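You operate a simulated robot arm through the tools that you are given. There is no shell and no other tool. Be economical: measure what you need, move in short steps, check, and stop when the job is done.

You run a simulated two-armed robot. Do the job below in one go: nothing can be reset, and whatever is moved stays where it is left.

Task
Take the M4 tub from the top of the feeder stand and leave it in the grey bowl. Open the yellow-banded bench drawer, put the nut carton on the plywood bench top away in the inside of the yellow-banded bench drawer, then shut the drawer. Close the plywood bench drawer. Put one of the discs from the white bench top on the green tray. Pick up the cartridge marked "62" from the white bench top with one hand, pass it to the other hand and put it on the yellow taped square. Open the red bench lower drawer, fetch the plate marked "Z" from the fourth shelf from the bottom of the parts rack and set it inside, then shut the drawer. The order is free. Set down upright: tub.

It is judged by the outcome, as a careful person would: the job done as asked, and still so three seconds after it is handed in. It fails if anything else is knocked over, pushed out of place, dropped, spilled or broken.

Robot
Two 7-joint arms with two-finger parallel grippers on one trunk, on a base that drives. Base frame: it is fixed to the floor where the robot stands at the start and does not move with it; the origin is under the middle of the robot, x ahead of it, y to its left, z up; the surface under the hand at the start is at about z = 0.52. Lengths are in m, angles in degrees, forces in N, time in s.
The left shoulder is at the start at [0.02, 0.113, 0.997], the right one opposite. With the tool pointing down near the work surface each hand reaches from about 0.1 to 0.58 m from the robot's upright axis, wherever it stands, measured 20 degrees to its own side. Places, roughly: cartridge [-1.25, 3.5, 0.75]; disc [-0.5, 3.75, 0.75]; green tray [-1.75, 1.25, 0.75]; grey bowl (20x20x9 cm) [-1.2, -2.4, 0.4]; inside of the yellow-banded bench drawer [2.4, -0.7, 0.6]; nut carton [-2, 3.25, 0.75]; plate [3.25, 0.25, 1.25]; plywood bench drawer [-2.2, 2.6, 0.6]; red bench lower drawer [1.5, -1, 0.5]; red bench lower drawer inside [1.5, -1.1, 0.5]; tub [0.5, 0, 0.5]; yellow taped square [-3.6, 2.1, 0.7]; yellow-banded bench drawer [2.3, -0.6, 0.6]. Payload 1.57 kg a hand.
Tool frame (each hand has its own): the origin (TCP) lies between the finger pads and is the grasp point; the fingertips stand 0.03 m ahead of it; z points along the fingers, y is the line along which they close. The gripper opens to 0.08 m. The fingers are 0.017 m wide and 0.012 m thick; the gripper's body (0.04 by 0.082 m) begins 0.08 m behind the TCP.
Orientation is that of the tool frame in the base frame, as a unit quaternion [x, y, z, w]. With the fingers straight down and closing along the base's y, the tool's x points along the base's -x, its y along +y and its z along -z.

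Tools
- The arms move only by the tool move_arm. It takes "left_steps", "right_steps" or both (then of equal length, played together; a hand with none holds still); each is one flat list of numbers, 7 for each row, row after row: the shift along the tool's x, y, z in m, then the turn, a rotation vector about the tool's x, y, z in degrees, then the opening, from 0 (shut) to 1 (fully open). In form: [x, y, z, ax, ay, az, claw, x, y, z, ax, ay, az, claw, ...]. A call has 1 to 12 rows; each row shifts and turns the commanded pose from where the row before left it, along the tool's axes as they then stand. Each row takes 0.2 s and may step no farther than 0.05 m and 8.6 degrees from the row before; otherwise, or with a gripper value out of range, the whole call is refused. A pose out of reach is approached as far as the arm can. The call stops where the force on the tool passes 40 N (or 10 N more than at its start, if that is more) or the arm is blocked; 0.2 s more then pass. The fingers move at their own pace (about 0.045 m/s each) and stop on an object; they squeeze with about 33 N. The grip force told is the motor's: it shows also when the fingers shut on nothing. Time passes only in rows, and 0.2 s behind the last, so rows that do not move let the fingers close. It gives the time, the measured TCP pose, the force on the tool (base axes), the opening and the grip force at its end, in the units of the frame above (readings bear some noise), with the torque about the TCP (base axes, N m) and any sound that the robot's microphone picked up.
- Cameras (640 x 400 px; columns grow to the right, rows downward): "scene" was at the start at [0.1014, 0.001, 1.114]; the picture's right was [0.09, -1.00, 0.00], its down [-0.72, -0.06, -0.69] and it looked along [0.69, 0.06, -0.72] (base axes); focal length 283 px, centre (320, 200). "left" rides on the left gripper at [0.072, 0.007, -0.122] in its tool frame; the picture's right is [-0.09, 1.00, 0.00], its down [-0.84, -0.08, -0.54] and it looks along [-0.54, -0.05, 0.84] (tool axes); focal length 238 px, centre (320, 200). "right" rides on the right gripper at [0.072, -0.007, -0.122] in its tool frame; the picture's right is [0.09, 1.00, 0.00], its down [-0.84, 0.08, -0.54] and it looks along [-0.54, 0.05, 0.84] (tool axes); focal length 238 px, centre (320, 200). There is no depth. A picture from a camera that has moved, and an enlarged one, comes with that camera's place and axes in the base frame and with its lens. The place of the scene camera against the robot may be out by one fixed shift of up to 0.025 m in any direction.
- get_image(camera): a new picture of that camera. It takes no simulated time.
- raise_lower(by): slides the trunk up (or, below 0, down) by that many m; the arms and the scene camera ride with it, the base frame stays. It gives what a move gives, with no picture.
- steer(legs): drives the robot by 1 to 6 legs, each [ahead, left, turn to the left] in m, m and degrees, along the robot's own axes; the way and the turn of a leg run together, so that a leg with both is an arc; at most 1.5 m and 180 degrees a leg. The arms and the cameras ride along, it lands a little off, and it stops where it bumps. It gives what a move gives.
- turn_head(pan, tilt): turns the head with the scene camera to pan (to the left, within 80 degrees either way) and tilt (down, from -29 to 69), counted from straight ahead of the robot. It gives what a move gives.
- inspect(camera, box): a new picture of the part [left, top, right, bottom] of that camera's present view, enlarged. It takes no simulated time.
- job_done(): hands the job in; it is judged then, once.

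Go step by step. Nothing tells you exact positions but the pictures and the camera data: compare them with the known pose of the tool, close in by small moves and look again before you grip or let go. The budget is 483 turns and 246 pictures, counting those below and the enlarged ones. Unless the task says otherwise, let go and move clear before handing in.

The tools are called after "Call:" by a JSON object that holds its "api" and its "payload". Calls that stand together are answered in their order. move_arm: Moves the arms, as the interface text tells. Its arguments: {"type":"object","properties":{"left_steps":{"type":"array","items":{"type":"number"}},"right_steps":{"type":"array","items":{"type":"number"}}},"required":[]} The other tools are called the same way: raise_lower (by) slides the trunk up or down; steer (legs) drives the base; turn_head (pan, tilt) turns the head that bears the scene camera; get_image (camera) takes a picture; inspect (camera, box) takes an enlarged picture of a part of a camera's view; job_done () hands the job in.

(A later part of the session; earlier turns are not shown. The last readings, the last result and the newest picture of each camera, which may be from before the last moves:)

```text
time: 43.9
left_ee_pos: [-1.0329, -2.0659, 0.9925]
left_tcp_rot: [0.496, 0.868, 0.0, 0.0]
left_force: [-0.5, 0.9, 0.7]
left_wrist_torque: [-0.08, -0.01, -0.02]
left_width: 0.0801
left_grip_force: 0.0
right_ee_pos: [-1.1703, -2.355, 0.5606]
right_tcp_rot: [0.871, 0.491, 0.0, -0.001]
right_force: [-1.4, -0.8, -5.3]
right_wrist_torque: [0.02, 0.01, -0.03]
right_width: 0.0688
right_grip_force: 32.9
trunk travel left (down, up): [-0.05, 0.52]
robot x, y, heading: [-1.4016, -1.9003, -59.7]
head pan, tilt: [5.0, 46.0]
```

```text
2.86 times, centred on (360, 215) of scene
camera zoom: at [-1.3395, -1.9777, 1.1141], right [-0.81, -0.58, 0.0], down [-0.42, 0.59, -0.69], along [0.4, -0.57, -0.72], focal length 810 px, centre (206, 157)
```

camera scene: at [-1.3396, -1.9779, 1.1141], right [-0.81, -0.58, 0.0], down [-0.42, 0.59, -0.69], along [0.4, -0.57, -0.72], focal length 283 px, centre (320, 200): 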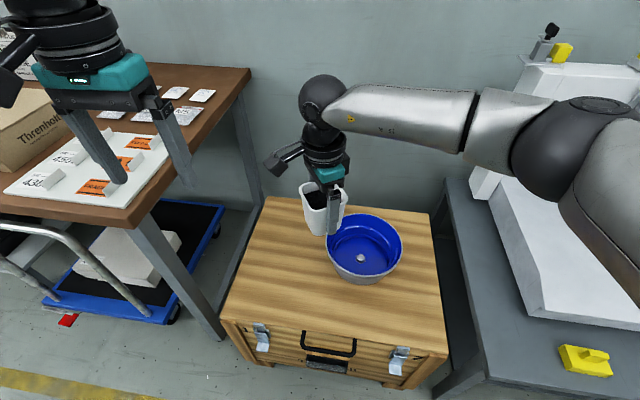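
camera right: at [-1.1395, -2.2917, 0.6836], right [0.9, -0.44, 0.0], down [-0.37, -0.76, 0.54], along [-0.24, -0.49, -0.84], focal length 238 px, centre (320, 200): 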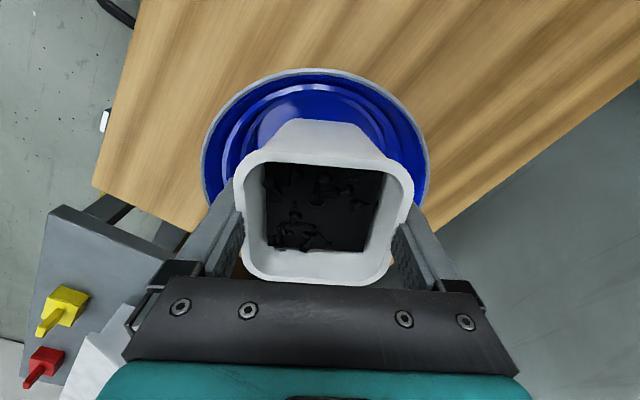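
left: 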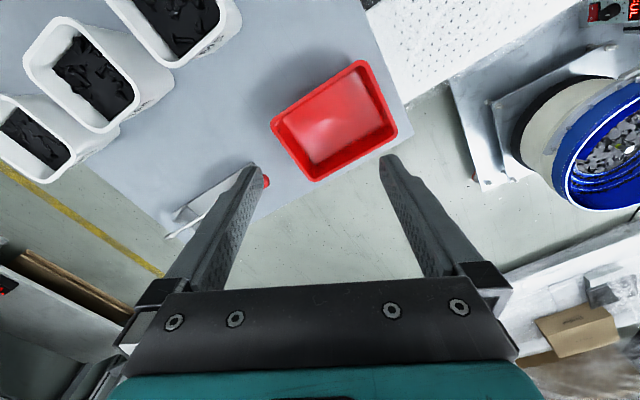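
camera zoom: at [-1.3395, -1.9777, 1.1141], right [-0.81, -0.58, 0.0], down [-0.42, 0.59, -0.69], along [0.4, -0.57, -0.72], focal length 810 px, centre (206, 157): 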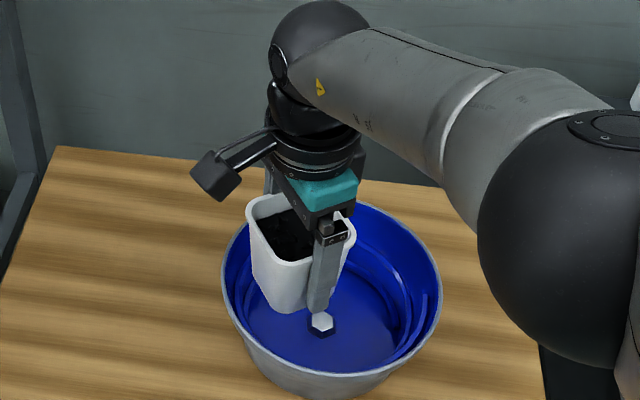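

Going down further in small steps.

Call:
{"api": "move_arm", "payload": {"right_steps": [0, 0, 0.015, 0, 0, 0, 0, 0, 0, 0.015, 0, 0, 0, 0, 0, 0, 0.015, 0, 0, 0, 0, 0, 0, 0.015, 0, 0, 0, 0, 0, 0, 0.012, 0, 0, 0, 0, 0, 0, 0.008, 0, 0, 0, 0]}}

Call:
{"api": "get_image", "payload": {"camera": "right"}}

Call:
{"api": "inspect", "payload": {"camera": "scene", "box": [312, 185, 424, 275]}}

```text
time: 45.3
left_ee_pos: [-1.0324, -2.0657, 0.993]
left_tcp_rot: [0.496, 0.869, 0.001, 0.0]
left_force: [0.2, -0.8, 0.4]
left_wrist_torque: [-0.02, 0.02, 0.01]
left_width: 0.0799
left_grip_force: 0.1
right_ee_pos: [-1.1934, -2.3362, 0.4993]
right_tcp_rot: [0.872, 0.49, -0.001, -0.001]
right_force: [1.7, -3.6, -4.5]
right_wrist_torque: [-0.06, -0.06, -0.02]
right_width: 0.0688
right_grip_force: 33.1
right hand out of reach, approached as far as the arm can: row 1, 2, 3, 4, 5, 6
trunk travel left (down, up): [-0.05, 0.52]
robot x, y, heading: [-1.4051, -1.8973, -59.4]
head pan, tilt: [5.0, 46.0]
```

```text
209 pictures are left
camera right: at [-1.1623, -2.2709, 0.6225], right [0.9, -0.44, 0.0], down [-0.37, -0.76, 0.54], along [-0.24, -0.49, -0.84], focal length 238 px, centre (320, 200)
```

right: 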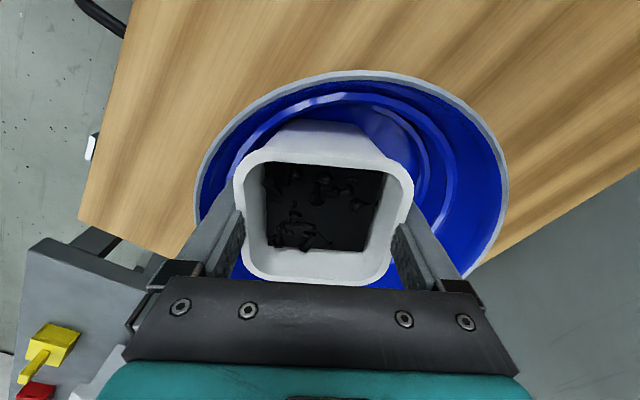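

```text
4.44 times, centred on (368, 230) of scene
camera zoom: at [-1.3397, -1.9779, 1.1141], right [-0.81, -0.58, 0.0], down [-0.42, 0.59, -0.69], along [0.4, -0.57, -0.72], focal length 1260 px, centre (107, 67)
```

zoom: 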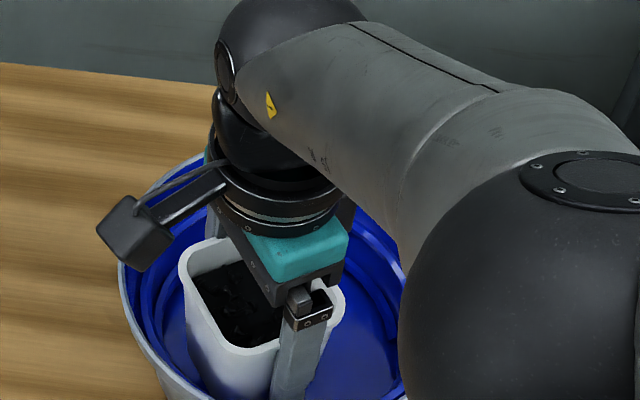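

Reach ran out and the hand slid inward. I'll rise again, lower the trunk 5 cm and drive a bit closer.

Call:
{"api": "move_arm", "payload": {"right_steps": [0, 0, -0.02, 0, 0, 0, 0, 0, 0, -0.02, 0, 0, 0, 0, 0, 0, -0.02, 0, 0, 0, 0, 0, 0, -0.02, 0, 0, 0, 0]}}

```text
time: 46.3
left_ee_pos: [-1.0322, -2.0655, 0.9916]
left_tcp_rot: [0.496, 0.868, 0.0, 0.0]
left_force: [-0.8, 0.4, 0.2]
left_wrist_torque: [0.0, -0.03, -0.01]
left_width: 0.0802
left_grip_force: 0.0
right_ee_pos: [-1.1713, -2.3563, 0.5621]
right_tcp_rot: [0.872, 0.49, -0.001, -0.001]
right_force: [-0.2, 0.5, -7.4]
right_wrist_torque: [-0.01, -0.01, 0.02]
right_width: 0.0688
right_grip_force: 33.4
right hand out of reach, approached as far as the arm can: row 1, 2, 3, 4
trunk travel left (down, up): [-0.05, 0.52]
robot x, y, heading: [-1.4013, -1.8981, -59.4]
head pan, tilt: [5.0, 46.0]
```

Call:
{"api": "move_arm", "payload": {"right_steps": [0, 0, -0.025, 0, 0, 0, 0, 0, 0, -0.025, 0, 0, 0, 0, 0, 0, -0.025, 0, 0, 0, 0]}}

Call:
{"api": "steer", "payload": {"legs": [[0.08, 0.1, 0]]}}

Call:
{"api": "raise_lower", "payload": {"by": -0.045}}

```text
time: 47.1
left_ee_pos: [-1.0325, -2.066, 0.9916]
left_tcp_rot: [0.496, 0.868, 0.0, 0.001]
left_force: [-0.1, 1.3, 0.0]
left_wrist_torque: [-0.04, -0.06, -0.01]
left_width: 0.0801
left_grip_force: 0.1
right_ee_pos: [-1.1524, -2.3716, 0.6303]
right_tcp_rot: [0.871, 0.49, 0.0, -0.002]
right_force: [0.0, -0.1, -6.1]
right_wrist_torque: [-0.01, 0.01, 0.0]
right_width: 0.0689
right_grip_force: 33.1
right hand out of reach, approached as far as the arm can: row 1, 2, 3
trunk travel left (down, up): [-0.05, 0.52]
robot x, y, heading: [-1.4056, -1.8966, -59.4]
head pan, tilt: [5.0, 46.0]
```

```text
time: 48.4
left_ee_pos: [-0.907, -2.085, 0.9922]
left_tcp_rot: [0.495, 0.869, 0.001, 0.0]
left_force: [0.5, 0.7, -0.3]
left_wrist_torque: [0.04, 0.01, 0.03]
left_width: 0.0797
left_grip_force: 0.1
right_ee_pos: [-1.0269, -2.3911, 0.6304]
right_tcp_rot: [0.872, 0.49, -0.001, -0.001]
right_force: [1.2, -0.1, -6.4]
right_wrist_torque: [0.01, -0.01, 0.0]
right_width: 0.0691
right_grip_force: 33.1
trunk travel left (down, up): [-0.05, 0.52]
robot x, y, heading: [-1.2828, -1.9176, -59.4]
head pan, tilt: [5.0, 46.0]
```

```text
time: 49.3
left_ee_pos: [-0.907, -2.0846, 0.9469]
left_tcp_rot: [0.497, 0.868, 0.0, 0.0]
left_force: [0.1, -0.2, -0.4]
left_wrist_torque: [0.0, 0.0, 0.01]
left_width: 0.08
left_grip_force: 0.1
right_ee_pos: [-1.0279, -2.3901, 0.5851]
right_tcp_rot: [0.871, 0.491, -0.001, -0.001]
right_force: [0.0, -0.7, -6.4]
right_wrist_torque: [-0.02, 0.0, -0.01]
right_width: 0.0686
right_grip_force: 32.5
trunk travel left (down, up): [-0.005, 0.565]
robot x, y, heading: [-1.2789, -1.9163, -59.6]
head pan, tilt: [5.0, 46.0]
```

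Call:
{"api": "move_arm", "payload": {"right_steps": [-0.009, -0.0283, 0, 0, 0, 0, 0, -0.009, -0.0283, 0, 0, 0, 0, 0, -0.009, -0.0283, 0, 0, 0, 0, 0, -0.009, -0.0283, 0, 0, 0, 0, 0, -0.009, -0.0283, 0, 0, 0, 0, 0]}}

Call:
{"api": "get_image", "payload": {"camera": "scene"}}

```text
time: 50.5
left_ee_pos: [-0.9072, -2.0852, 0.9475]
left_tcp_rot: [0.496, 0.868, 0.0, 0.0]
left_force: [-0.1, 0.7, 1.4]
left_wrist_torque: [0.02, 0.03, -0.02]
left_width: 0.08
left_grip_force: 0.0
right_ee_pos: [-1.1704, -2.3548, 0.5852]
right_tcp_rot: [0.872, 0.49, 0.0, -0.001]
right_force: [-1.1, 1.1, -6.4]
right_wrist_torque: [-0.01, -0.01, -0.02]
right_width: 0.0684
right_grip_force: 33.5
right hand out of reach, approached as far as the arm can: row 1
trunk travel left (down, up): [-0.005, 0.565]
robot x, y, heading: [-1.278, -1.9191, -59.7]
head pan, tilt: [5.0, 46.0]
```

```text
207 pictures are left
camera scene: at [-1.214, -1.9965, 1.0691], right [-0.81, -0.58, 0.0], down [-0.42, 0.59, -0.69], along [0.4, -0.57, -0.72], focal length 283 px, centre (320, 200)
```

scene: 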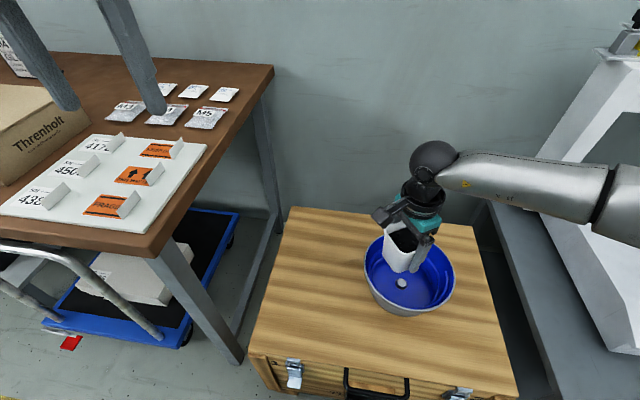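

Well positioned. Descend in small steps.

Call:
{"api": "move_arm", "payload": {"right_steps": [0, 0, 0.016, 0, 0, 0, 0, 0, 0, 0.016, 0, 0, 0, 0, 0, 0, 0.016, 0, 0, 0, 0, 0, 0, 0.016, 0, 0, 0, 0, 0, 0, 0.016, 0, 0, 0, 0, 0, 0, 0.012, 0, 0, 0, 0, 0, 0, 0.008, 0, 0, 0, 0]}}

Call:
{"api": "inspect", "payload": {"camera": "scene", "box": [344, 210, 472, 310]}}

```text
time: 52.1
left_ee_pos: [-0.9072, -2.0845, 0.9463]
left_tcp_rot: [0.496, 0.868, 0.0, -0.001]
left_force: [-0.2, 0.1, -0.4]
left_wrist_torque: [-0.03, 0.04, 0.03]
left_width: 0.0801
left_grip_force: 0.0
right_ee_pos: [-1.1707, -2.3545, 0.4866]
right_tcp_rot: [0.871, 0.49, 0.0, -0.001]
right_force: [0.4, 0.7, -7.1]
right_wrist_torque: [0.02, -0.02, 0.03]
right_width: 0.0687
right_grip_force: 32.8
trunk travel left (down, up): [-0.005, 0.565]
robot x, y, heading: [-1.2763, -1.9164, -59.7]
head pan, tilt: [5.0, 46.0]
```

```text
4.00 times, centred on (408, 260) of scene
camera zoom: at [-1.214, -1.9965, 1.0691], right [-0.81, -0.58, 0.0], down [-0.42, 0.59, -0.69], along [0.4, -0.57, -0.72], focal length 1134 px, centre (-32, -40)
```

zoom: 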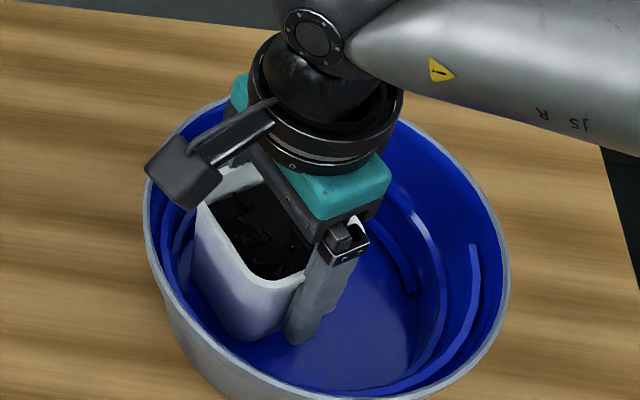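

Call:
{"api": "move_arm", "payload": {"right_steps": [0, 0, 0.006, 0, 0, 0, 0, 0, 0, 0.006, 0, 0, 0, 0, 0, 0, 0.005, 0, 0, 0, 0]}}

Call:
{"api": "get_image", "payload": {"camera": "right"}}

```text
time: 52.9
left_ee_pos: [-0.9063, -2.0835, 0.9469]
left_tcp_rot: [0.496, 0.868, 0.0, 0.0]
left_force: [0.4, 0.2, -1.1]
left_wrist_torque: [-0.01, 0.02, 0.01]
left_width: 0.0798
left_grip_force: 0.0
right_ee_pos: [-1.1711, -2.3557, 0.4691]
right_tcp_rot: [0.872, 0.49, -0.001, -0.001]
right_force: [-2.2, 2.8, 4.0]
right_wrist_torque: [0.11, 0.19, 0.0]
right_width: 0.0684
right_grip_force: 33.1
trunk travel left (down, up): [-0.005, 0.565]
robot x, y, heading: [-1.2773, -1.9162, -59.4]
head pan, tilt: [5.0, 46.0]
```

```text
205 pictures are left
camera right: at [-1.1399, -2.2915, 0.5925], right [0.9, -0.44, 0.0], down [-0.37, -0.76, 0.54], along [-0.24, -0.49, -0.84], focal length 238 px, centre (320, 200)
```

right: 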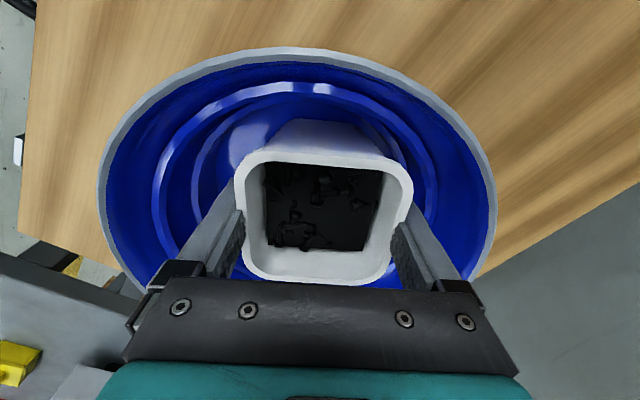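

Contact felt. I'll press 2 mm more to see if it settles flat.

Call:
{"api": "move_arm", "payload": {"right_steps": [0, 0, 0.002, 0, 0, 0, 0]}}

Call:
{"api": "inspect", "payload": {"camera": "scene", "box": [344, 215, 472, 315]}}

```text
time: 53.3
left_ee_pos: [-0.9073, -2.0833, 0.9476]
left_tcp_rot: [0.497, 0.868, 0.0, 0.001]
left_force: [-0.4, -0.7, -0.3]
left_wrist_torque: [0.01, 0.02, 0.03]
left_width: 0.0799
left_grip_force: 0.1
right_ee_pos: [-1.1712, -2.3562, 0.4701]
right_tcp_rot: [0.872, 0.489, 0.0, 0.001]
right_force: [-6.5, 5.3, 22.4]
right_wrist_torque: [0.13, 0.11, 0.0]
right_width: 0.0687
right_grip_force: 33.6
trunk travel left (down, up): [-0.005, 0.565]
robot x, y, heading: [-1.276, -1.9143, -59.6]
head pan, tilt: [5.0, 46.0]
```

```text
4.00 times, centred on (408, 265) of scene
camera zoom: at [-1.2147, -1.9948, 1.0696], right [-0.81, -0.58, 0.0], down [-0.42, 0.58, -0.7], along [0.4, -0.57, -0.72], focal length 1134 px, centre (-32, -60)
```

zoom: 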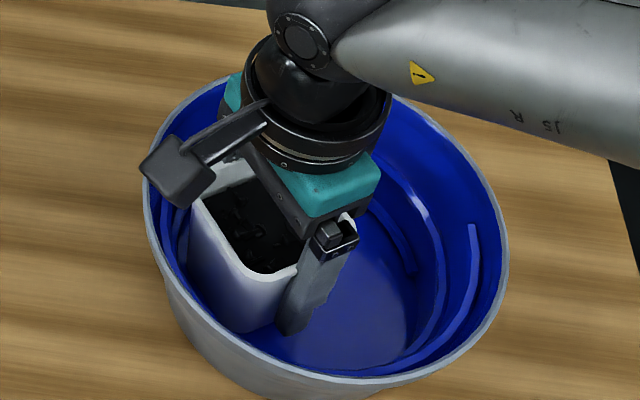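

Firm, fairly centred contact: the tub sits on the floor. Relieve 2 mm and open slowly.

Call:
{"api": "move_arm", "payload": {"right_steps": [0, 0, -0.002, 0, 0, 0, 0, 0, 0, 0, 0, 0, 0, 0.93, 0, 0, 0, 0, 0, 0, 0.93, 0, 0, 0, 0, 0, 0, 0.93]}}

Call:
{"api": "get_image", "payload": {"camera": "right"}}

Call:
{"api": "inspect", "payload": {"camera": "scene", "box": [344, 215, 472, 315]}}

```text
time: 54.3
left_ee_pos: [-0.9071, -2.0852, 0.9477]
left_tcp_rot: [0.496, 0.869, 0.0, 0.0]
left_force: [-0.6, -0.9, 1.0]
left_wrist_torque: [0.01, 0.03, -0.02]
left_width: 0.0801
left_grip_force: 0.1
right_ee_pos: [-1.172, -2.3551, 0.469]
right_tcp_rot: [0.872, 0.49, 0.0, -0.001]
right_force: [-0.5, -0.7, 0.1]
right_wrist_torque: [-0.03, 0.01, 0.02]
right_width: 0.0746
right_grip_force: 0.0
trunk travel left (down, up): [-0.005, 0.565]
robot x, y, heading: [-1.2763, -1.9176, -59.6]
head pan, tilt: [5.0, 46.0]
```

```text
203 pictures are left
camera right: at [-1.1403, -2.2911, 0.591], right [0.9, -0.44, 0.0], down [-0.37, -0.76, 0.54], along [-0.24, -0.49, -0.84], focal length 238 px, centre (320, 200)
```

right: 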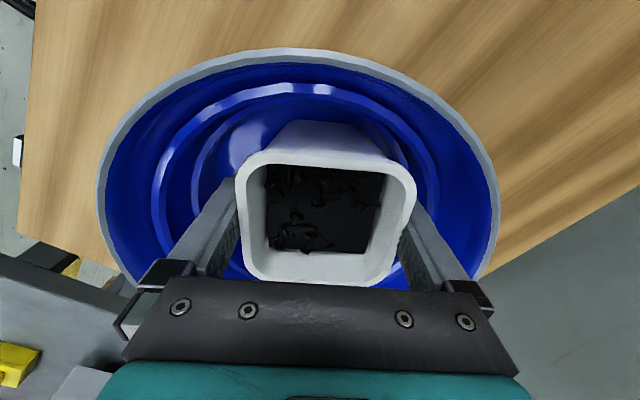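

```text
4.00 times, centred on (408, 265) of scene
camera zoom: at [-1.2141, -1.9962, 1.0691], right [-0.81, -0.58, 0.0], down [-0.42, 0.59, -0.69], along [0.4, -0.57, -0.72], focal length 1134 px, centre (-32, -60)
```

zoom: 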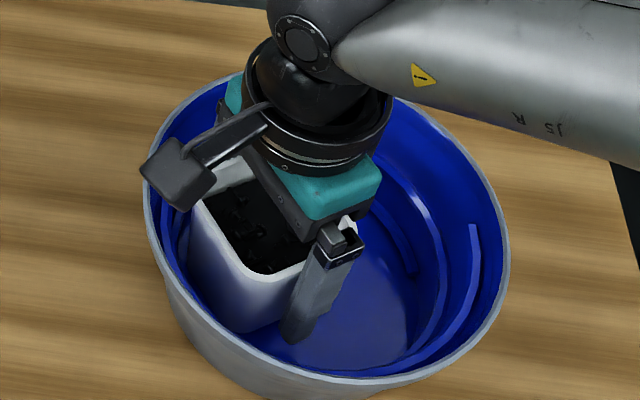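

Call:
{"api": "move_arm", "payload": {"right_steps": [0, 0.001, 0, 0, 0, 0, 1, 0, 0, 0, 0, 0, 0, 1]}}

Call:
{"api": "inspect", "payload": {"camera": "right", "box": [192, 110, 448, 300]}}

```text
time: 54.9
left_ee_pos: [-0.9069, -2.0851, 0.9475]
left_tcp_rot: [0.495, 0.869, 0.0, 0.0]
left_force: [-0.7, 0.2, -0.3]
left_wrist_torque: [0.0, 0.01, 0.03]
left_width: 0.0799
left_grip_force: 0.1
right_ee_pos: [-1.1705, -2.3557, 0.4687]
right_tcp_rot: [0.871, 0.49, -0.001, -0.001]
right_force: [-0.7, 0.0, -0.2]
right_wrist_torque: [0.03, 0.02, -0.02]
right_width: 0.0803
right_grip_force: 0.1
trunk travel left (down, up): [-0.005, 0.565]
robot x, y, heading: [-1.2804, -1.9159, -59.6]
head pan, tilt: [5.0, 46.0]
```

```text
2.11 times, centred on (320, 205) of right
camera zoom: at [-1.139, -2.2921, 0.5915], right [0.9, -0.44, 0.0], down [-0.37, -0.76, 0.54], along [-0.24, -0.49, -0.84], focal length 502 px, centre (320, 190)
```

zoom: 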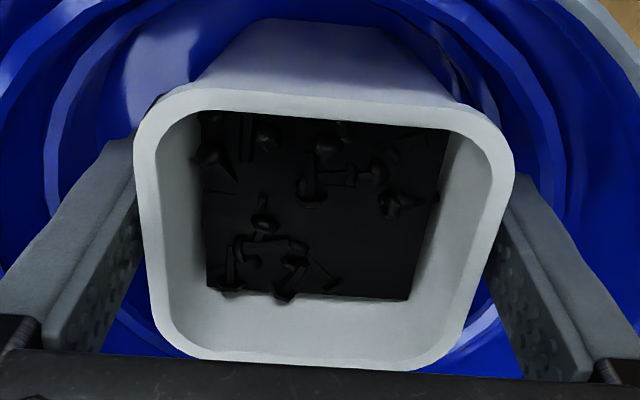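

Call:
{"api": "move_arm", "payload": {"right_steps": [0, 0, -0.006, 0, 0, 0, 1, 0, 0, -0.006, 0, 0, 0, 1, 0, 0, -0.008, 0, 0, 0, 1, 0, 0, -0.01, 0, 0, 0, 1]}}

Call:
{"api": "get_image", "payload": {"camera": "right"}}

```text
time: 55.9
left_ee_pos: [-0.9061, -2.0854, 0.9474]
left_tcp_rot: [0.496, 0.868, 0.0, -0.001]
left_force: [-0.2, -0.5, 0.4]
left_wrist_torque: [-0.01, -0.03, 0.02]
left_width: 0.08
left_grip_force: 0.1
right_ee_pos: [-1.1708, -2.3548, 0.4993]
right_tcp_rot: [0.872, 0.49, -0.001, -0.001]
right_force: [0.4, 0.6, -0.9]
right_wrist_torque: [0.0, -0.03, 0.01]
right_width: 0.0799
right_grip_force: 0.0
trunk travel left (down, up): [-0.005, 0.565]
robot x, y, heading: [-1.2752, -1.9163, -59.7]
head pan, tilt: [5.0, 46.0]
```

```text
200 pictures are left
camera right: at [-1.1389, -2.2923, 0.6222], right [0.9, -0.44, 0.0], down [-0.37, -0.76, 0.54], along [-0.24, -0.49, -0.84], focal length 238 px, centre (320, 200)
```

right: 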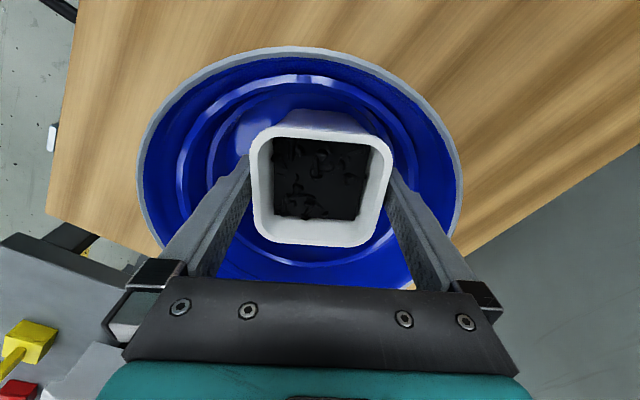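

Tub stayed put while the fingers rise. Rise out completely and check.

Call:
{"api": "move_arm", "payload": {"right_steps": [0, 0, -0.01, 0, 0, 0, 1, 0, 0, -0.015, 0, 0, 0, 1, 0, 0, -0.03, 0, 0, 0, 1, 0, 0, -0.04, 0, 0, 0, 1, 0, 0, -0.04, 0, 0, 0, 1, 0, 0, -0.04, 0, 0, 0, 1, 0, 0, -0.04, 0, 0, 0, 1]}}

Call:
{"api": "get_image", "payload": {"camera": "right"}}

Call:
{"api": "inspect", "payload": {"camera": "scene", "box": [344, 215, 472, 315]}}

```text
time: 57.5
left_ee_pos: [-0.9075, -2.0839, 0.9455]
left_tcp_rot: [0.496, 0.868, 0.0, 0.0]
left_force: [-0.1, -0.4, -0.5]
left_wrist_torque: [0.01, 0.04, 0.02]
left_width: 0.08
left_grip_force: 0.0
right_ee_pos: [-1.1703, -2.3561, 0.7141]
right_tcp_rot: [0.872, 0.489, 0.0, -0.001]
right_force: [0.7, 0.0, 0.4]
right_wrist_torque: [-0.02, -0.01, 0.01]
right_width: 0.0801
right_grip_force: 0.1
trunk travel left (down, up): [-0.005, 0.565]
robot x, y, heading: [-1.2781, -1.918, -59.7]
head pan, tilt: [5.0, 46.0]
```

```text
199 pictures are left
camera right: at [-1.1387, -2.2924, 0.8374], right [0.9, -0.44, 0.0], down [-0.37, -0.76, 0.54], along [-0.24, -0.49, -0.84], focal length 238 px, centre (320, 200)
```

right: 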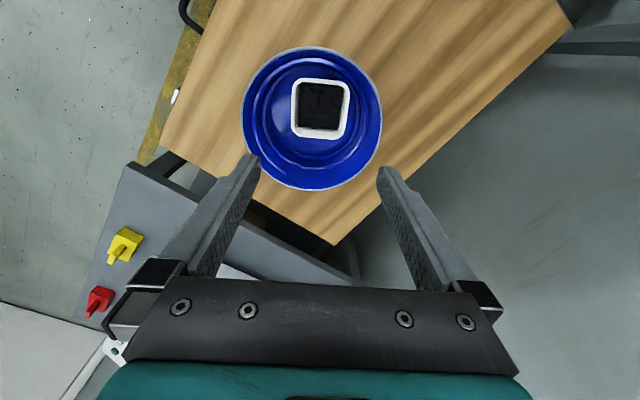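

```text
4.00 times, centred on (408, 265) of scene
camera zoom: at [-1.2141, -1.9962, 1.0692], right [-0.81, -0.58, 0.0], down [-0.42, 0.59, -0.69], along [0.4, -0.57, -0.72], focal length 1134 px, centre (-32, -60)
```

zoom: 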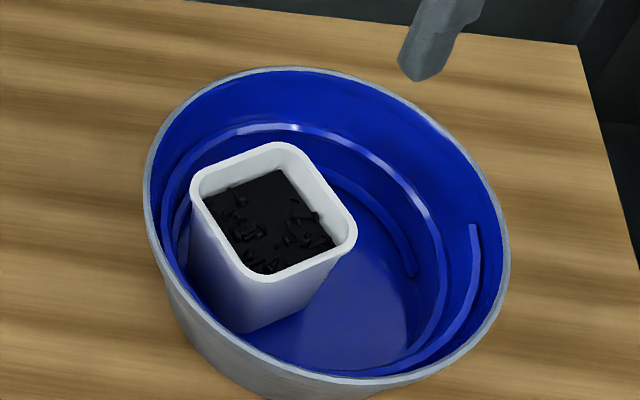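

The tub stands upright in the bowl. Next I'll retract, back off and go left along the aisle towards the red bench.

Call:
{"api": "move_arm", "payload": {"right_steps": [0.019, -0.035, 0, 0, 0, 0, 1, 0.019, -0.035, -0.02, 0, 0, 0, 1, 0.019, -0.035, -0.02, 0, 0, 0, 1, 0, 0, -0.025, 0, 0, -7.7, 1, 0, 0, -0.025, 0, 0, -7.7, 1, 0, 0, -0.025, 0, 0, -7.7, 1, 0, 0, -0.025, 0, 0, -7.7, 1, 0, 0, -0.025, 0, 0, -7.7, 1, 0, 0, 0, 0, 0, -7.7, 1, 0, 0, 0, 0, 0, -7.7, 1, 0, 0, 0, 0, 0, -7.9, 1]}}

Call:
{"api": "steer", "payload": {"legs": [[-0.3, 0, 0], [0, 1.4, 0], [0, 1.2, 0]]}}

Call:
{"api": "turn_head", "payload": {"pan": 20, "tilt": 25}}

Call:
{"api": "get_image", "payload": {"camera": "scene"}}

```text
time: 59.9
left_ee_pos: [-0.9071, -2.0839, 0.9474]
left_tcp_rot: [0.495, 0.869, 0.0, 0.0]
left_force: [-0.4, 0.0, -0.1]
left_wrist_torque: [0.0, 0.02, 0.01]
left_width: 0.08
left_grip_force: 0.0
right_ee_pos: [-1.2296, -2.2536, 0.8788]
right_tcp_rot: [0.495, 0.869, 0.0, -0.001]
right_force: [1.1, -0.5, 0.7]
right_wrist_torque: [-0.01, 0.01, 0.0]
right_width: 0.0795
right_grip_force: 0.0
trunk travel left (down, up): [-0.005, 0.565]
robot x, y, heading: [-1.2792, -1.9158, -59.4]
head pan, tilt: [5.0, 46.0]
```

```text
time: 74.1
left_ee_pos: [1.1538, -0.4942, 0.947]
left_tcp_rot: [0.492, 0.871, 0.0, 0.0]
left_force: [0.3, -0.2, -0.3]
left_wrist_torque: [-0.01, 0.01, 0.04]
left_width: 0.0799
left_grip_force: 0.1
right_ee_pos: [0.8319, -0.6674, 0.8788]
right_tcp_rot: [0.493, 0.87, -0.001, -0.001]
right_force: [0.8, -0.2, -0.9]
right_wrist_torque: [0.01, -0.01, 0.0]
right_width: 0.08
right_grip_force: 0.1
trunk travel left (down, up): [-0.005, 0.565]
robot x, y, heading: [0.7867, -0.3339, -59.3]
head pan, tilt: [5.0, 46.0]
```

```text
time: 74.9
left_ee_pos: [1.1532, -0.4948, 0.9469]
left_tcp_rot: [0.493, 0.87, 0.0, -0.001]
left_force: [0.0, 0.5, 0.6]
left_wrist_torque: [0.0, 0.05, 0.01]
left_width: 0.0799
left_grip_force: 0.1
right_ee_pos: [0.832, -0.6673, 0.8792]
right_tcp_rot: [0.493, 0.87, 0.0, -0.001]
right_force: [-0.1, 0.7, 0.7]
right_wrist_torque: [0.04, 0.03, -0.03]
right_width: 0.0802
right_grip_force: 0.0
trunk travel left (down, up): [-0.005, 0.565]
robot x, y, heading: [0.781, -0.3273, -59.2]
head pan, tilt: [20.0, 25.0]
```

```text
197 pictures are left
camera scene: at [0.8706, -0.4031, 1.1011], right [-0.63, -0.78, 0.0], down [-0.33, 0.27, -0.91], along [0.7, -0.57, -0.42], focal length 283 px, centre (320, 200)
```

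scene: 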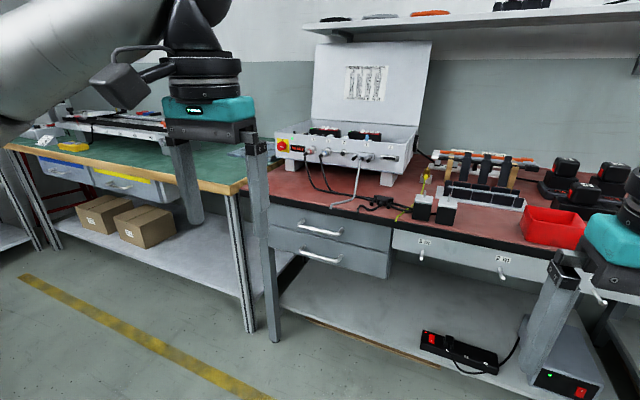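

I see the red bench's two drawers (handles about (1.50, -0.915), z 0.62 and 0.5) and the yellow-banded drawer on the green bench. Zooming in on the handles.

Call:
{"api": "inspect", "payload": {"camera": "scene", "box": [260, 195, 420, 295]}}

Call:
{"api": "inspect", "payload": {"camera": "scene", "box": [20, 140, 212, 260]}}

```text
4.00 times, centred on (340, 245) of scene
camera zoom: at [0.8706, -0.4031, 1.1011], right [-0.63, -0.78, 0.0], down [-0.33, 0.27, -0.91], along [0.7, -0.57, -0.42], focal length 1134 px, centre (240, 20)
```

zoom: 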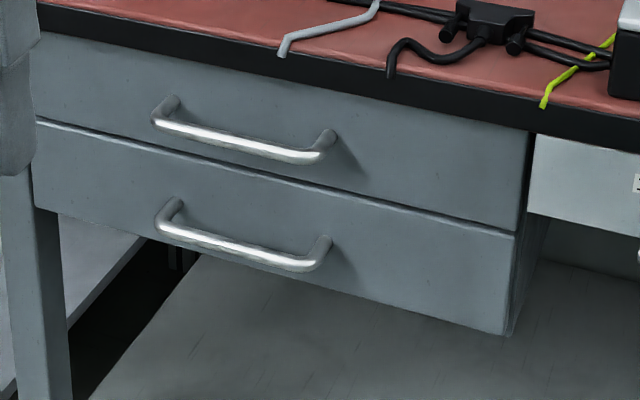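

```text
3.33 times, centred on (116, 200) of scene
camera zoom: at [0.8706, -0.4031, 1.1011], right [-0.63, -0.78, 0.0], down [-0.33, 0.27, -0.91], along [0.7, -0.57, -0.42], focal length 945 px, centre (1000, 200)
```

zoom: 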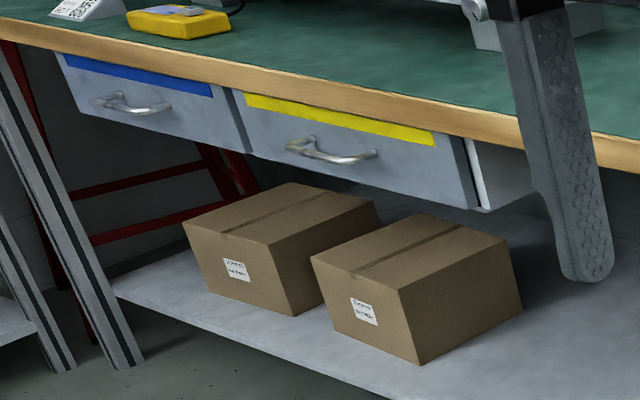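

Handles are D-bars. I'll use the right hand horizontally with fingers closing vertically: move out front first and then rotate 120° to that pose.

Call:
{"api": "move_arm", "payload": {"right_steps": [-0.04, 0, 0.03, 0, 0, 0, 1, -0.04, 0, 0.03, 0, 0, 0, 1, -0.04, 0, 0.03, 0, 0, 0, 1, -0.04, 0, 0.03, 0, 0, 0, 1, -0.04, 0, 0.03, 0, 0, 0, 1, 0, 0, 0, 4.94, -4.94, -4.94, 1, 0, 0, 0, 4.94, -4.94, -4.94, 1, 0, 0, 0, 4.94, -4.94, -4.94, 1, 0, 0, 0, 4.94, -4.94, -4.94, 1]}}

Call:
{"api": "move_arm", "payload": {"right_steps": [0, 0, 0, 4.94, -4.94, -4.94, 1, 0, 0, 0, 4.94, -4.94, -4.94, 1, 0, 0, 0, 4.94, -4.94, -4.94, 1, 0, 0, 0, 4.94, -4.94, -4.94, 1, 0, 0, 0, 4.94, -4.94, -4.94, 1, 0, 0, 0, 4.94, -4.94, -4.94, 1, 0, 0, 0, 4.94, -4.94, -4.94, 1, 0, 0, 0, 4.94, -4.94, -4.94, 1, 0, 0, 0, 4.94, -4.94, -4.94, 1, 0, 0, 0, 4.94, -4.94, -4.94, 1]}}

```text
time: 76.9
left_ee_pos: [1.1543, -0.495, 0.947]
left_tcp_rot: [0.493, 0.87, 0.0, -0.001]
left_force: [-0.2, 0.2, 0.5]
left_wrist_torque: [0.0, -0.01, 0.02]
left_width: 0.0805
left_grip_force: 0.0
right_ee_pos: [0.9342, -0.8392, 0.7287]
right_tcp_rot: [0.322, 0.916, -0.232, 0.064]
right_force: [0.3, 0.0, 0.8]
right_wrist_torque: [0.03, 0.01, -0.02]
right_width: 0.08
right_grip_force: 0.1
trunk travel left (down, up): [-0.005, 0.565]
robot x, y, heading: [0.7832, -0.3315, -59.3]
head pan, tilt: [20.0, 25.0]
```

```text
time: 79.1
left_ee_pos: [1.1542, -0.4959, 0.9475]
left_tcp_rot: [0.493, 0.87, 0.0, 0.0]
left_force: [1.0, 0.3, -0.2]
left_wrist_torque: [0.01, 0.0, -0.01]
left_width: 0.0802
left_grip_force: 0.0
right_ee_pos: [1.0285, -0.7624, 0.7996]
right_tcp_rot: [-0.184, 0.687, -0.679, 0.182]
right_force: [0.2, 0.0, -0.9]
right_wrist_torque: [0.01, 0.01, -0.01]
right_width: 0.08
right_grip_force: 0.1
right hand out of reach, approached as far as the arm can: row 8, 9, 10
trunk travel left (down, up): [-0.005, 0.565]
robot x, y, heading: [0.7798, -0.3325, -59.1]
head pan, tilt: [20.0, 25.0]
```

Orientation reached, though position crept. Test going down in this orientation.

Call:
{"api": "move_arm", "payload": {"right_steps": [0, 0.04, 0, 0, 0, 0, 1, 0, 0.04, 0, 0, 0, 0, 1, 0, 0.04, 0, 0, 0, 0, 1, 0, 0.04, 0, 0, 0, 0, 1, 0, 0.04, 0, 0, 0, 0, 1]}}

Call:
{"api": "turn_head", "payload": {"pan": -10, "tilt": 45}}

Call:
{"api": "get_image", "payload": {"camera": "scene"}}

```text
time: 80.3
left_ee_pos: [1.1543, -0.496, 0.9476]
left_tcp_rot: [0.492, 0.87, -0.001, 0.0]
left_force: [-0.2, -0.7, 0.4]
left_wrist_torque: [-0.01, 0.02, 0.02]
left_width: 0.08
left_grip_force: 0.0
right_ee_pos: [1.0859, -0.6871, 0.6902]
right_tcp_rot: [-0.185, 0.687, -0.678, 0.184]
right_force: [-0.1, -0.4, -0.2]
right_wrist_torque: [0.05, -0.02, 0.02]
right_width: 0.0797
right_grip_force: 0.1
right hand out of reach, approached as far as the arm can: row 1, 2, 3, 4, 5
trunk travel left (down, up): [-0.005, 0.565]
robot x, y, heading: [0.7778, -0.3288, -59.2]
head pan, tilt: [20.0, 25.0]
```

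```text
time: 81.3
left_ee_pos: [1.1544, -0.4969, 0.947]
left_tcp_rot: [0.492, 0.871, -0.001, 0.001]
left_force: [0.3, 0.2, 0.1]
left_wrist_torque: [0.01, -0.01, 0.01]
left_width: 0.0801
left_grip_force: 0.1
right_ee_pos: [1.0868, -0.6884, 0.6911]
right_tcp_rot: [-0.185, 0.688, -0.677, 0.184]
right_force: [0.6, -0.2, 0.0]
right_wrist_torque: [0.0, 0.02, -0.01]
right_width: 0.08
right_grip_force: 0.0
trunk travel left (down, up): [-0.005, 0.565]
robot x, y, heading: [0.7845, -0.3289, -59.3]
head pan, tilt: [-10.0, 45.0]
```

```text
194 pictures are left
camera scene: at [0.8282, -0.4209, 1.0706], right [-0.93, -0.36, 0.0], down [-0.25, 0.66, -0.71], along [0.25, -0.66, -0.71], focal length 283 px, centre (320, 200)
```

scene: 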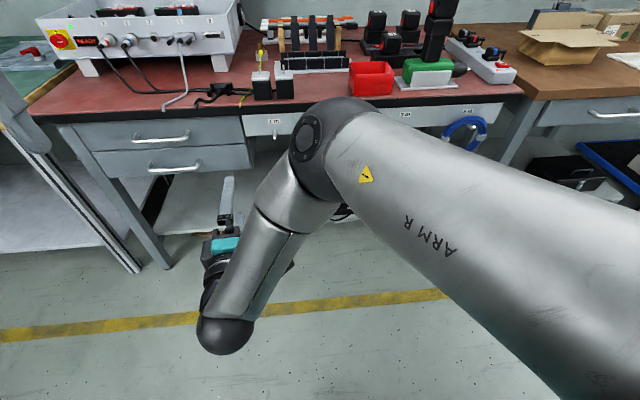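

The wrist is cramped near the body; I'll extend the hand forward, where a horizontal hand is easier.

Call:
{"api": "move_arm", "payload": {"right_steps": [0.02, 0, 0.04, 0, 0, 0, 1, 0.02, 0, 0.04, 0, 0, 0, 1, 0.02, 0, 0.04, 0, 0, 0, 1, 0.02, 0, 0.04, 0, 0, 0, 1, 0.02, 0, 0.03, 0, 0, 0, 1]}}

```text
time: 82.5
left_ee_pos: [1.1536, -0.496, 0.9475]
left_tcp_rot: [0.491, 0.871, -0.001, 0.0]
left_force: [0.4, 0.0, -0.3]
left_wrist_torque: [0.03, 0.02, 0.02]
left_width: 0.0804
left_grip_force: 0.0
right_ee_pos: [1.1491, -0.8416, 0.7681]
right_tcp_rot: [-0.185, 0.688, -0.677, 0.183]
right_force: [-1.1, -0.3, 0.5]
right_wrist_torque: [0.0, 0.0, 0.03]
right_width: 0.0798
right_grip_force: 0.0
right hand out of reach, approached as far as the arm can: row 1, 2, 3, 4, 5
trunk travel left (down, up): [-0.005, 0.565]
robot x, y, heading: [0.7839, -0.3339, -58.7]
head pan, tilt: [-10.0, 45.0]
```

Not reaching; try the opposite roll (camera on the left side), at a somewhat higher, nearer pose.

Call:
{"api": "move_arm", "payload": {"right_steps": [0, -0.03, -0.03, 0, 0, 8.57, 1, 0, -0.03, -0.03, 0, 0, 8.57, 1, 0, 0, 0, 0, 0, 8.57, 1, 0, 0, 0, 0, 0, 8.57, 1, 0, 0, 0, 0, 0, 8.57, 1, 0, 0, 0, 0, 0, 8.57, 1, 0, 0, 0, 0, 0, 8.57, 1, 0, 0, 0, 0, 0, 8.57, 1, 0, 0, 0, 0, 0, 8.57, 1, 0, 0, 0, 0, 0, 8.57, 1, 0, 0, 0, 0, 0, 8.57, 1, 0, 0, 0, 0, 0, 8.57, 1]}}

Call:
{"api": "move_arm", "payload": {"right_steps": [0, 0, 0, 0, 0, 8.57, 1, 0, 0, 0, 0, 0, 8.57, 1, 0, 0, 0, 0, 0, 8.57, 1, 0, 0, 0, 0, 0, 8.57, 1, 0, 0, 0, 0, 0, 8.57, 1, 0, 0, 0, 0, 0, 8.57, 1, 0, 0, 0, 0, 0, 8.57, 1, 0, 0, 0, 0, 0, 8.57, 1, 0, 0, 0, 0, 0, 8.57, 1]}}

```text
time: 85.1
left_ee_pos: [1.1541, -0.4959, 0.9466]
left_tcp_rot: [0.492, 0.87, 0.0, 0.0]
left_force: [-0.9, 0.1, -0.2]
left_wrist_torque: [0.01, 0.01, 0.05]
left_width: 0.0798
left_grip_force: 0.0
right_ee_pos: [1.1142, -0.7918, 0.829]
right_tcp_rot: [0.418, 0.572, -0.276, 0.65]
right_force: [0.1, -0.7, 1.0]
right_wrist_torque: [0.0, 0.0, -0.02]
right_width: 0.0799
right_grip_force: 0.1
trunk travel left (down, up): [-0.005, 0.565]
robot x, y, heading: [0.7805, -0.3295, -58.9]
head pan, tilt: [-10.0, 45.0]
```

```text
time: 87.1
left_ee_pos: [1.1539, -0.4951, 0.9468]
left_tcp_rot: [0.492, 0.87, 0.0, 0.0]
left_force: [-0.2, -0.3, -0.7]
left_wrist_torque: [0.05, 0.0, 0.01]
left_width: 0.08
left_grip_force: 0.1
right_ee_pos: [1.1142, -0.7934, 0.8286]
right_tcp_rot: [0.683, 0.187, 0.189, 0.68]
right_force: [0.1, 0.0, -0.1]
right_wrist_torque: [0.01, 0.0, 0.01]
right_width: 0.0799
right_grip_force: 0.1
trunk travel left (down, up): [-0.005, 0.565]
robot x, y, heading: [0.7811, -0.3313, -59.1]
head pan, tilt: [-10.0, 45.0]
```

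Now the pose is tracked. Move right and down in this orientation.

Call:
{"api": "move_arm", "payload": {"right_steps": [-0.02, -0.04, 0, 0, 0, 0, 1, -0.02, -0.04, 0, 0, 0, 0, 1, -0.02, -0.04, 0, 0, 0, 0, 1, -0.02, -0.04, 0, 0, 0, 0, 1, -0.02, -0.04, 0, 0, 0, 0, 1, -0.02, -0.04, 0, 0, 0, 0, 1, 0, -0.04, 0, 0, 0, 0, 1, 0, -0.04, 0, 0, 0, 0, 1]}}

Call:
{"api": "get_image", "payload": {"camera": "scene"}}

```text
time: 88.9
left_ee_pos: [1.1537, -0.4955, 0.947]
left_tcp_rot: [0.492, 0.87, 0.0, 0.001]
left_force: [-0.3, 0.4, -0.6]
left_wrist_torque: [0.01, 0.02, -0.02]
left_width: 0.0799
left_grip_force: 0.1
right_ee_pos: [1.1246, -0.7186, 0.6937]
right_tcp_rot: [0.688, 0.186, 0.181, 0.678]
right_force: [-0.9, 0.0, 0.5]
right_wrist_torque: [0.02, -0.03, 0.0]
right_width: 0.0797
right_grip_force: 0.1
right hand out of reach, approached as far as the arm can: row 2, 3, 4, 5, 6, 7, 8
trunk travel left (down, up): [-0.005, 0.565]
robot x, y, heading: [0.781, -0.3279, -58.9]
head pan, tilt: [-10.0, 45.0]
```

```text
193 pictures are left
camera scene: at [0.8282, -0.421, 1.0706], right [-0.93, -0.36, 0.0], down [-0.25, 0.66, -0.71], along [0.25, -0.66, -0.71], focal length 283 px, centre (320, 200)
```

scene: 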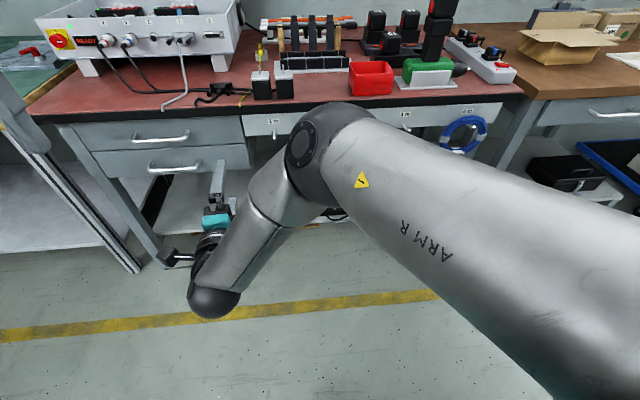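

Same limit, so the wrist bend is the constraint; a 40° downward-pitched grip should work and even hook the bar. Pitch down.

Call:
{"api": "move_arm", "payload": {"right_steps": [0, 0, 0, 8.2, 0, 0, 1, 0, 0, 0, 8.2, 0, 0, 1, 0, 0, 0, 8.2, 0, 0, 1, 0, 0, 0, 8.2, 0, 0, 1, 0, 0, 0, 8.2, 0, 0, 1, -0.03, -0.02, 0.02, 0, 0, 0, 1, -0.03, -0.02, 0.02, 0, 0, 0, 1, -0.03, -0.02, 0.02, 0, 0, 0, 1, -0.03, -0.02, 0.02, 0, 0, 0, 1]}}

```text
time: 90.9
left_ee_pos: [1.1544, -0.4961, 0.9479]
left_tcp_rot: [0.493, 0.87, 0.0, 0.0]
left_force: [-1.0, -0.1, -0.7]
left_wrist_torque: [0.02, 0.02, 0.02]
left_width: 0.08
left_grip_force: 0.1
right_ee_pos: [1.0236, -0.7864, 0.5798]
right_tcp_rot: [0.878, 0.241, 0.11, 0.398]
right_force: [-0.3, 0.0, 0.6]
right_wrist_torque: [0.01, 0.0, 0.03]
right_width: 0.0802
right_grip_force: 0.0
trunk travel left (down, up): [-0.005, 0.565]
robot x, y, heading: [0.783, -0.3283, -58.7]
head pan, tilt: [-10.0, 45.0]
```

That works. Look through the right wrist camera.

Call:
{"api": "get_image", "payload": {"camera": "right"}}

```text
192 pictures are left
camera right: at [1.0368, -0.6673, 0.6572], right [0.41, -0.52, 0.75], down [-0.9, -0.12, 0.41], along [-0.12, -0.85, -0.52], focal length 238 px, centre (320, 200)
```

right: 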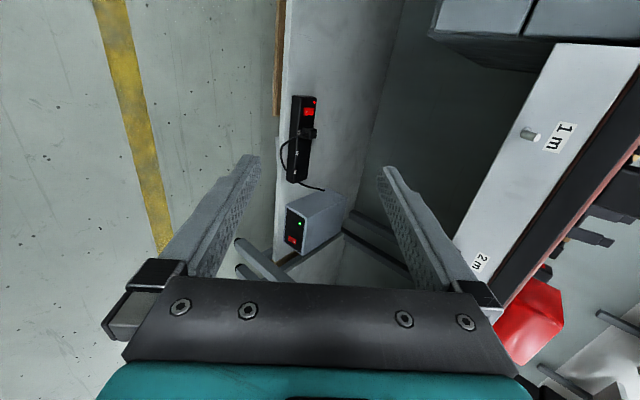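

Call:
{"api": "steer", "payload": {"legs": [[0, 0.35, 0]]}}

Call:
{"api": "turn_head", "payload": {"pan": 0, "tilt": 40}}

Call:
{"api": "get_image", "payload": {"camera": "scene"}}

Call:
{"api": "get_image", "payload": {"camera": "right"}}

```text
time: 93.1
left_ee_pos: [1.4529, -0.3174, 0.9475]
left_tcp_rot: [0.493, 0.87, 0.0, 0.001]
left_force: [0.2, 0.0, 0.2]
left_wrist_torque: [0.0, 0.05, -0.01]
left_width: 0.0802
left_grip_force: 0.1
right_ee_pos: [1.3216, -0.6083, 0.5809]
right_tcp_rot: [0.878, 0.241, 0.11, 0.398]
right_force: [0.5, -0.4, 0.2]
right_wrist_torque: [0.0, 0.01, 0.02]
right_width: 0.0799
right_grip_force: 0.0
trunk travel left (down, up): [-0.005, 0.565]
robot x, y, heading: [1.0768, -0.153, -59.3]
head pan, tilt: [-10.0, 45.0]
```

```text
time: 93.8
left_ee_pos: [1.452, -0.319, 0.9468]
left_tcp_rot: [0.493, 0.87, 0.0, 0.0]
left_force: [-0.5, -0.2, 1.3]
left_wrist_torque: [-0.03, -0.03, 0.0]
left_width: 0.0801
left_grip_force: 0.1
right_ee_pos: [1.3217, -0.6067, 0.5815]
right_tcp_rot: [0.878, 0.241, 0.109, 0.398]
right_force: [0.6, 0.5, 0.1]
right_wrist_torque: [-0.02, 0.02, -0.01]
right_width: 0.08
right_grip_force: 0.0
trunk travel left (down, up): [-0.005, 0.565]
robot x, y, heading: [1.0788, -0.1511, -58.8]
head pan, tilt: [0.0, 40.0]
```

```text
191 pictures are left
camera scene: at [1.1405, -0.2397, 1.0778], right [-0.86, -0.51, 0.0], down [-0.33, 0.55, -0.77], along [0.39, -0.66, -0.64], focal length 283 px, centre (320, 200)
```

scene: 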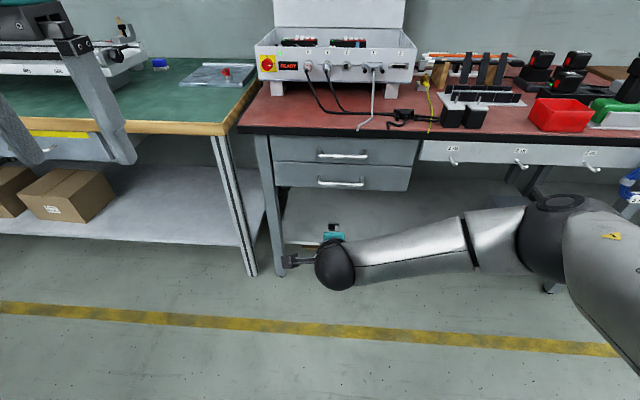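

```text
190 pictures are left
camera right: at [1.3342, -0.4893, 0.6572], right [0.41, -0.52, 0.75], down [-0.9, -0.12, 0.42], along [-0.12, -0.85, -0.52], focal length 238 px, centre (320, 200)
```

right: 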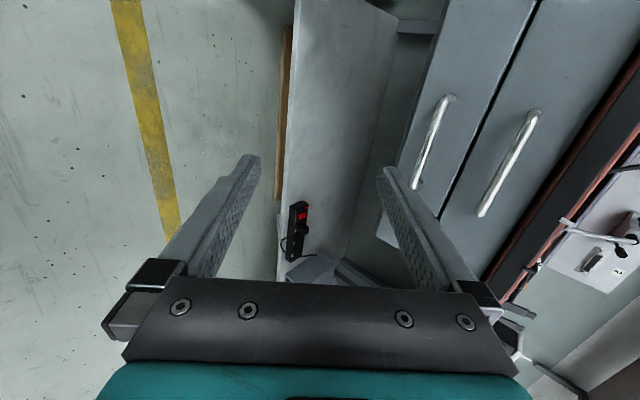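

Lower handle triangulates to about (1.433, -0.857, 0.565). Drive 0.2 ahead, slightly right, and look again.

Call:
{"api": "steer", "payload": {"legs": [[0.19, -0.03, 0]]}}

Call:
{"api": "get_image", "payload": {"camera": "right"}}

Call:
{"api": "get_image", "payload": {"camera": "scene"}}

```text
time: 95.4
left_ee_pos: [1.5237, -0.4971, 0.9475]
left_tcp_rot: [0.494, 0.87, 0.0, 0.0]
left_force: [0.5, 1.0, -0.5]
left_wrist_torque: [0.01, 0.02, 0.0]
left_width: 0.0801
left_grip_force: 0.0
right_ee_pos: [1.3937, -0.7874, 0.581]
right_tcp_rot: [0.879, 0.241, 0.109, 0.397]
right_force: [-0.3, 0.9, -0.2]
right_wrist_torque: [0.0, 0.02, -0.01]
right_width: 0.0802
right_grip_force: 0.0
trunk travel left (down, up): [-0.005, 0.565]
robot x, y, heading: [1.156, -0.3281, -58.9]
head pan, tilt: [0.0, 40.0]
```

```text
189 pictures are left
camera right: at [1.4065, -0.668, 0.6572], right [0.41, -0.52, 0.75], down [-0.9, -0.12, 0.42], along [-0.12, -0.85, -0.52], focal length 238 px, centre (320, 200)
```

right: 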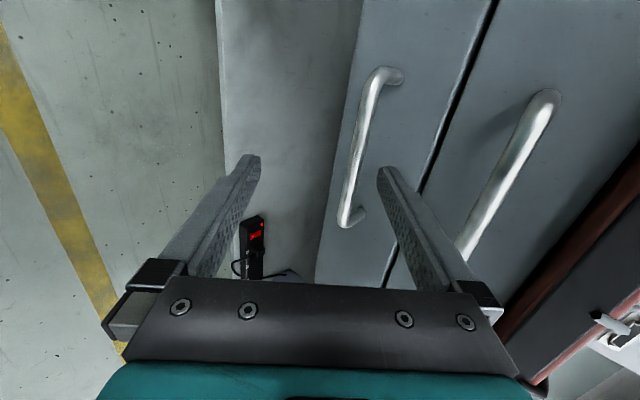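

```text
188 pictures are left
camera scene: at [1.2128, -0.4184, 1.0778], right [-0.86, -0.51, 0.0], down [-0.33, 0.55, -0.77], along [0.39, -0.66, -0.64], focal length 283 px, centre (320, 200)
```

scene: 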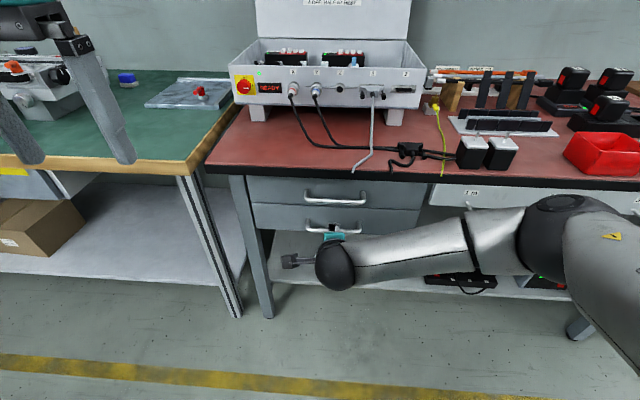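

Refined: bar is 0.11 m ahead along the tool and 0.05 m toward +y. Shift, narrow the fingers, approach partway, and look.

Call:
{"api": "move_arm", "payload": {"right_steps": [0, 0.025, 0, 0, 0, 0, 0.35, 0, 0.025, 0, 0, 0, 0, 0.35, 0, 0, 0.025, 0, 0, 0, 0.35, 0, 0, 0.025, 0, 0, 0, 0.35]}}

Call:
{"api": "get_image", "payload": {"camera": "right"}}

```text
time: 96.3
left_ee_pos: [1.5229, -0.4957, 0.9474]
left_tcp_rot: [0.494, 0.869, 0.0, 0.001]
left_force: [-0.2, 0.0, -0.5]
left_wrist_torque: [-0.04, -0.03, 0.02]
left_width: 0.0801
left_grip_force: 0.0
right_ee_pos: [1.4214, -0.8304, 0.6034]
right_tcp_rot: [0.878, 0.242, 0.108, 0.398]
right_force: [-10.3, 10.5, 11.7]
right_wrist_torque: [0.27, 0.37, -0.14]
right_width: 0.0286
right_grip_force: 0.9
trunk travel left (down, up): [-0.005, 0.565]
robot x, y, heading: [1.1525, -0.3313, -59.1]
head pan, tilt: [0.0, 40.0]
stopped in row 4 (right hand): the force on the tool passed its limit at 82 N (the readings are from after the stop); the commanded pose is now the measured one
```

```text
187 pictures are left
camera right: at [1.4349, -0.7127, 0.6794], right [0.41, -0.52, 0.75], down [-0.9, -0.12, 0.42], along [-0.13, -0.85, -0.52], focal length 238 px, centre (320, 200)
```

right: 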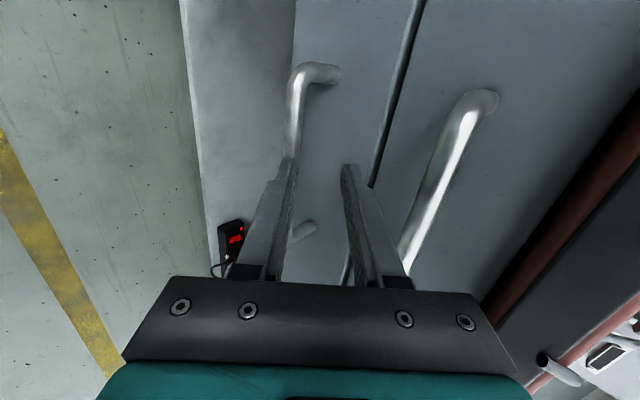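

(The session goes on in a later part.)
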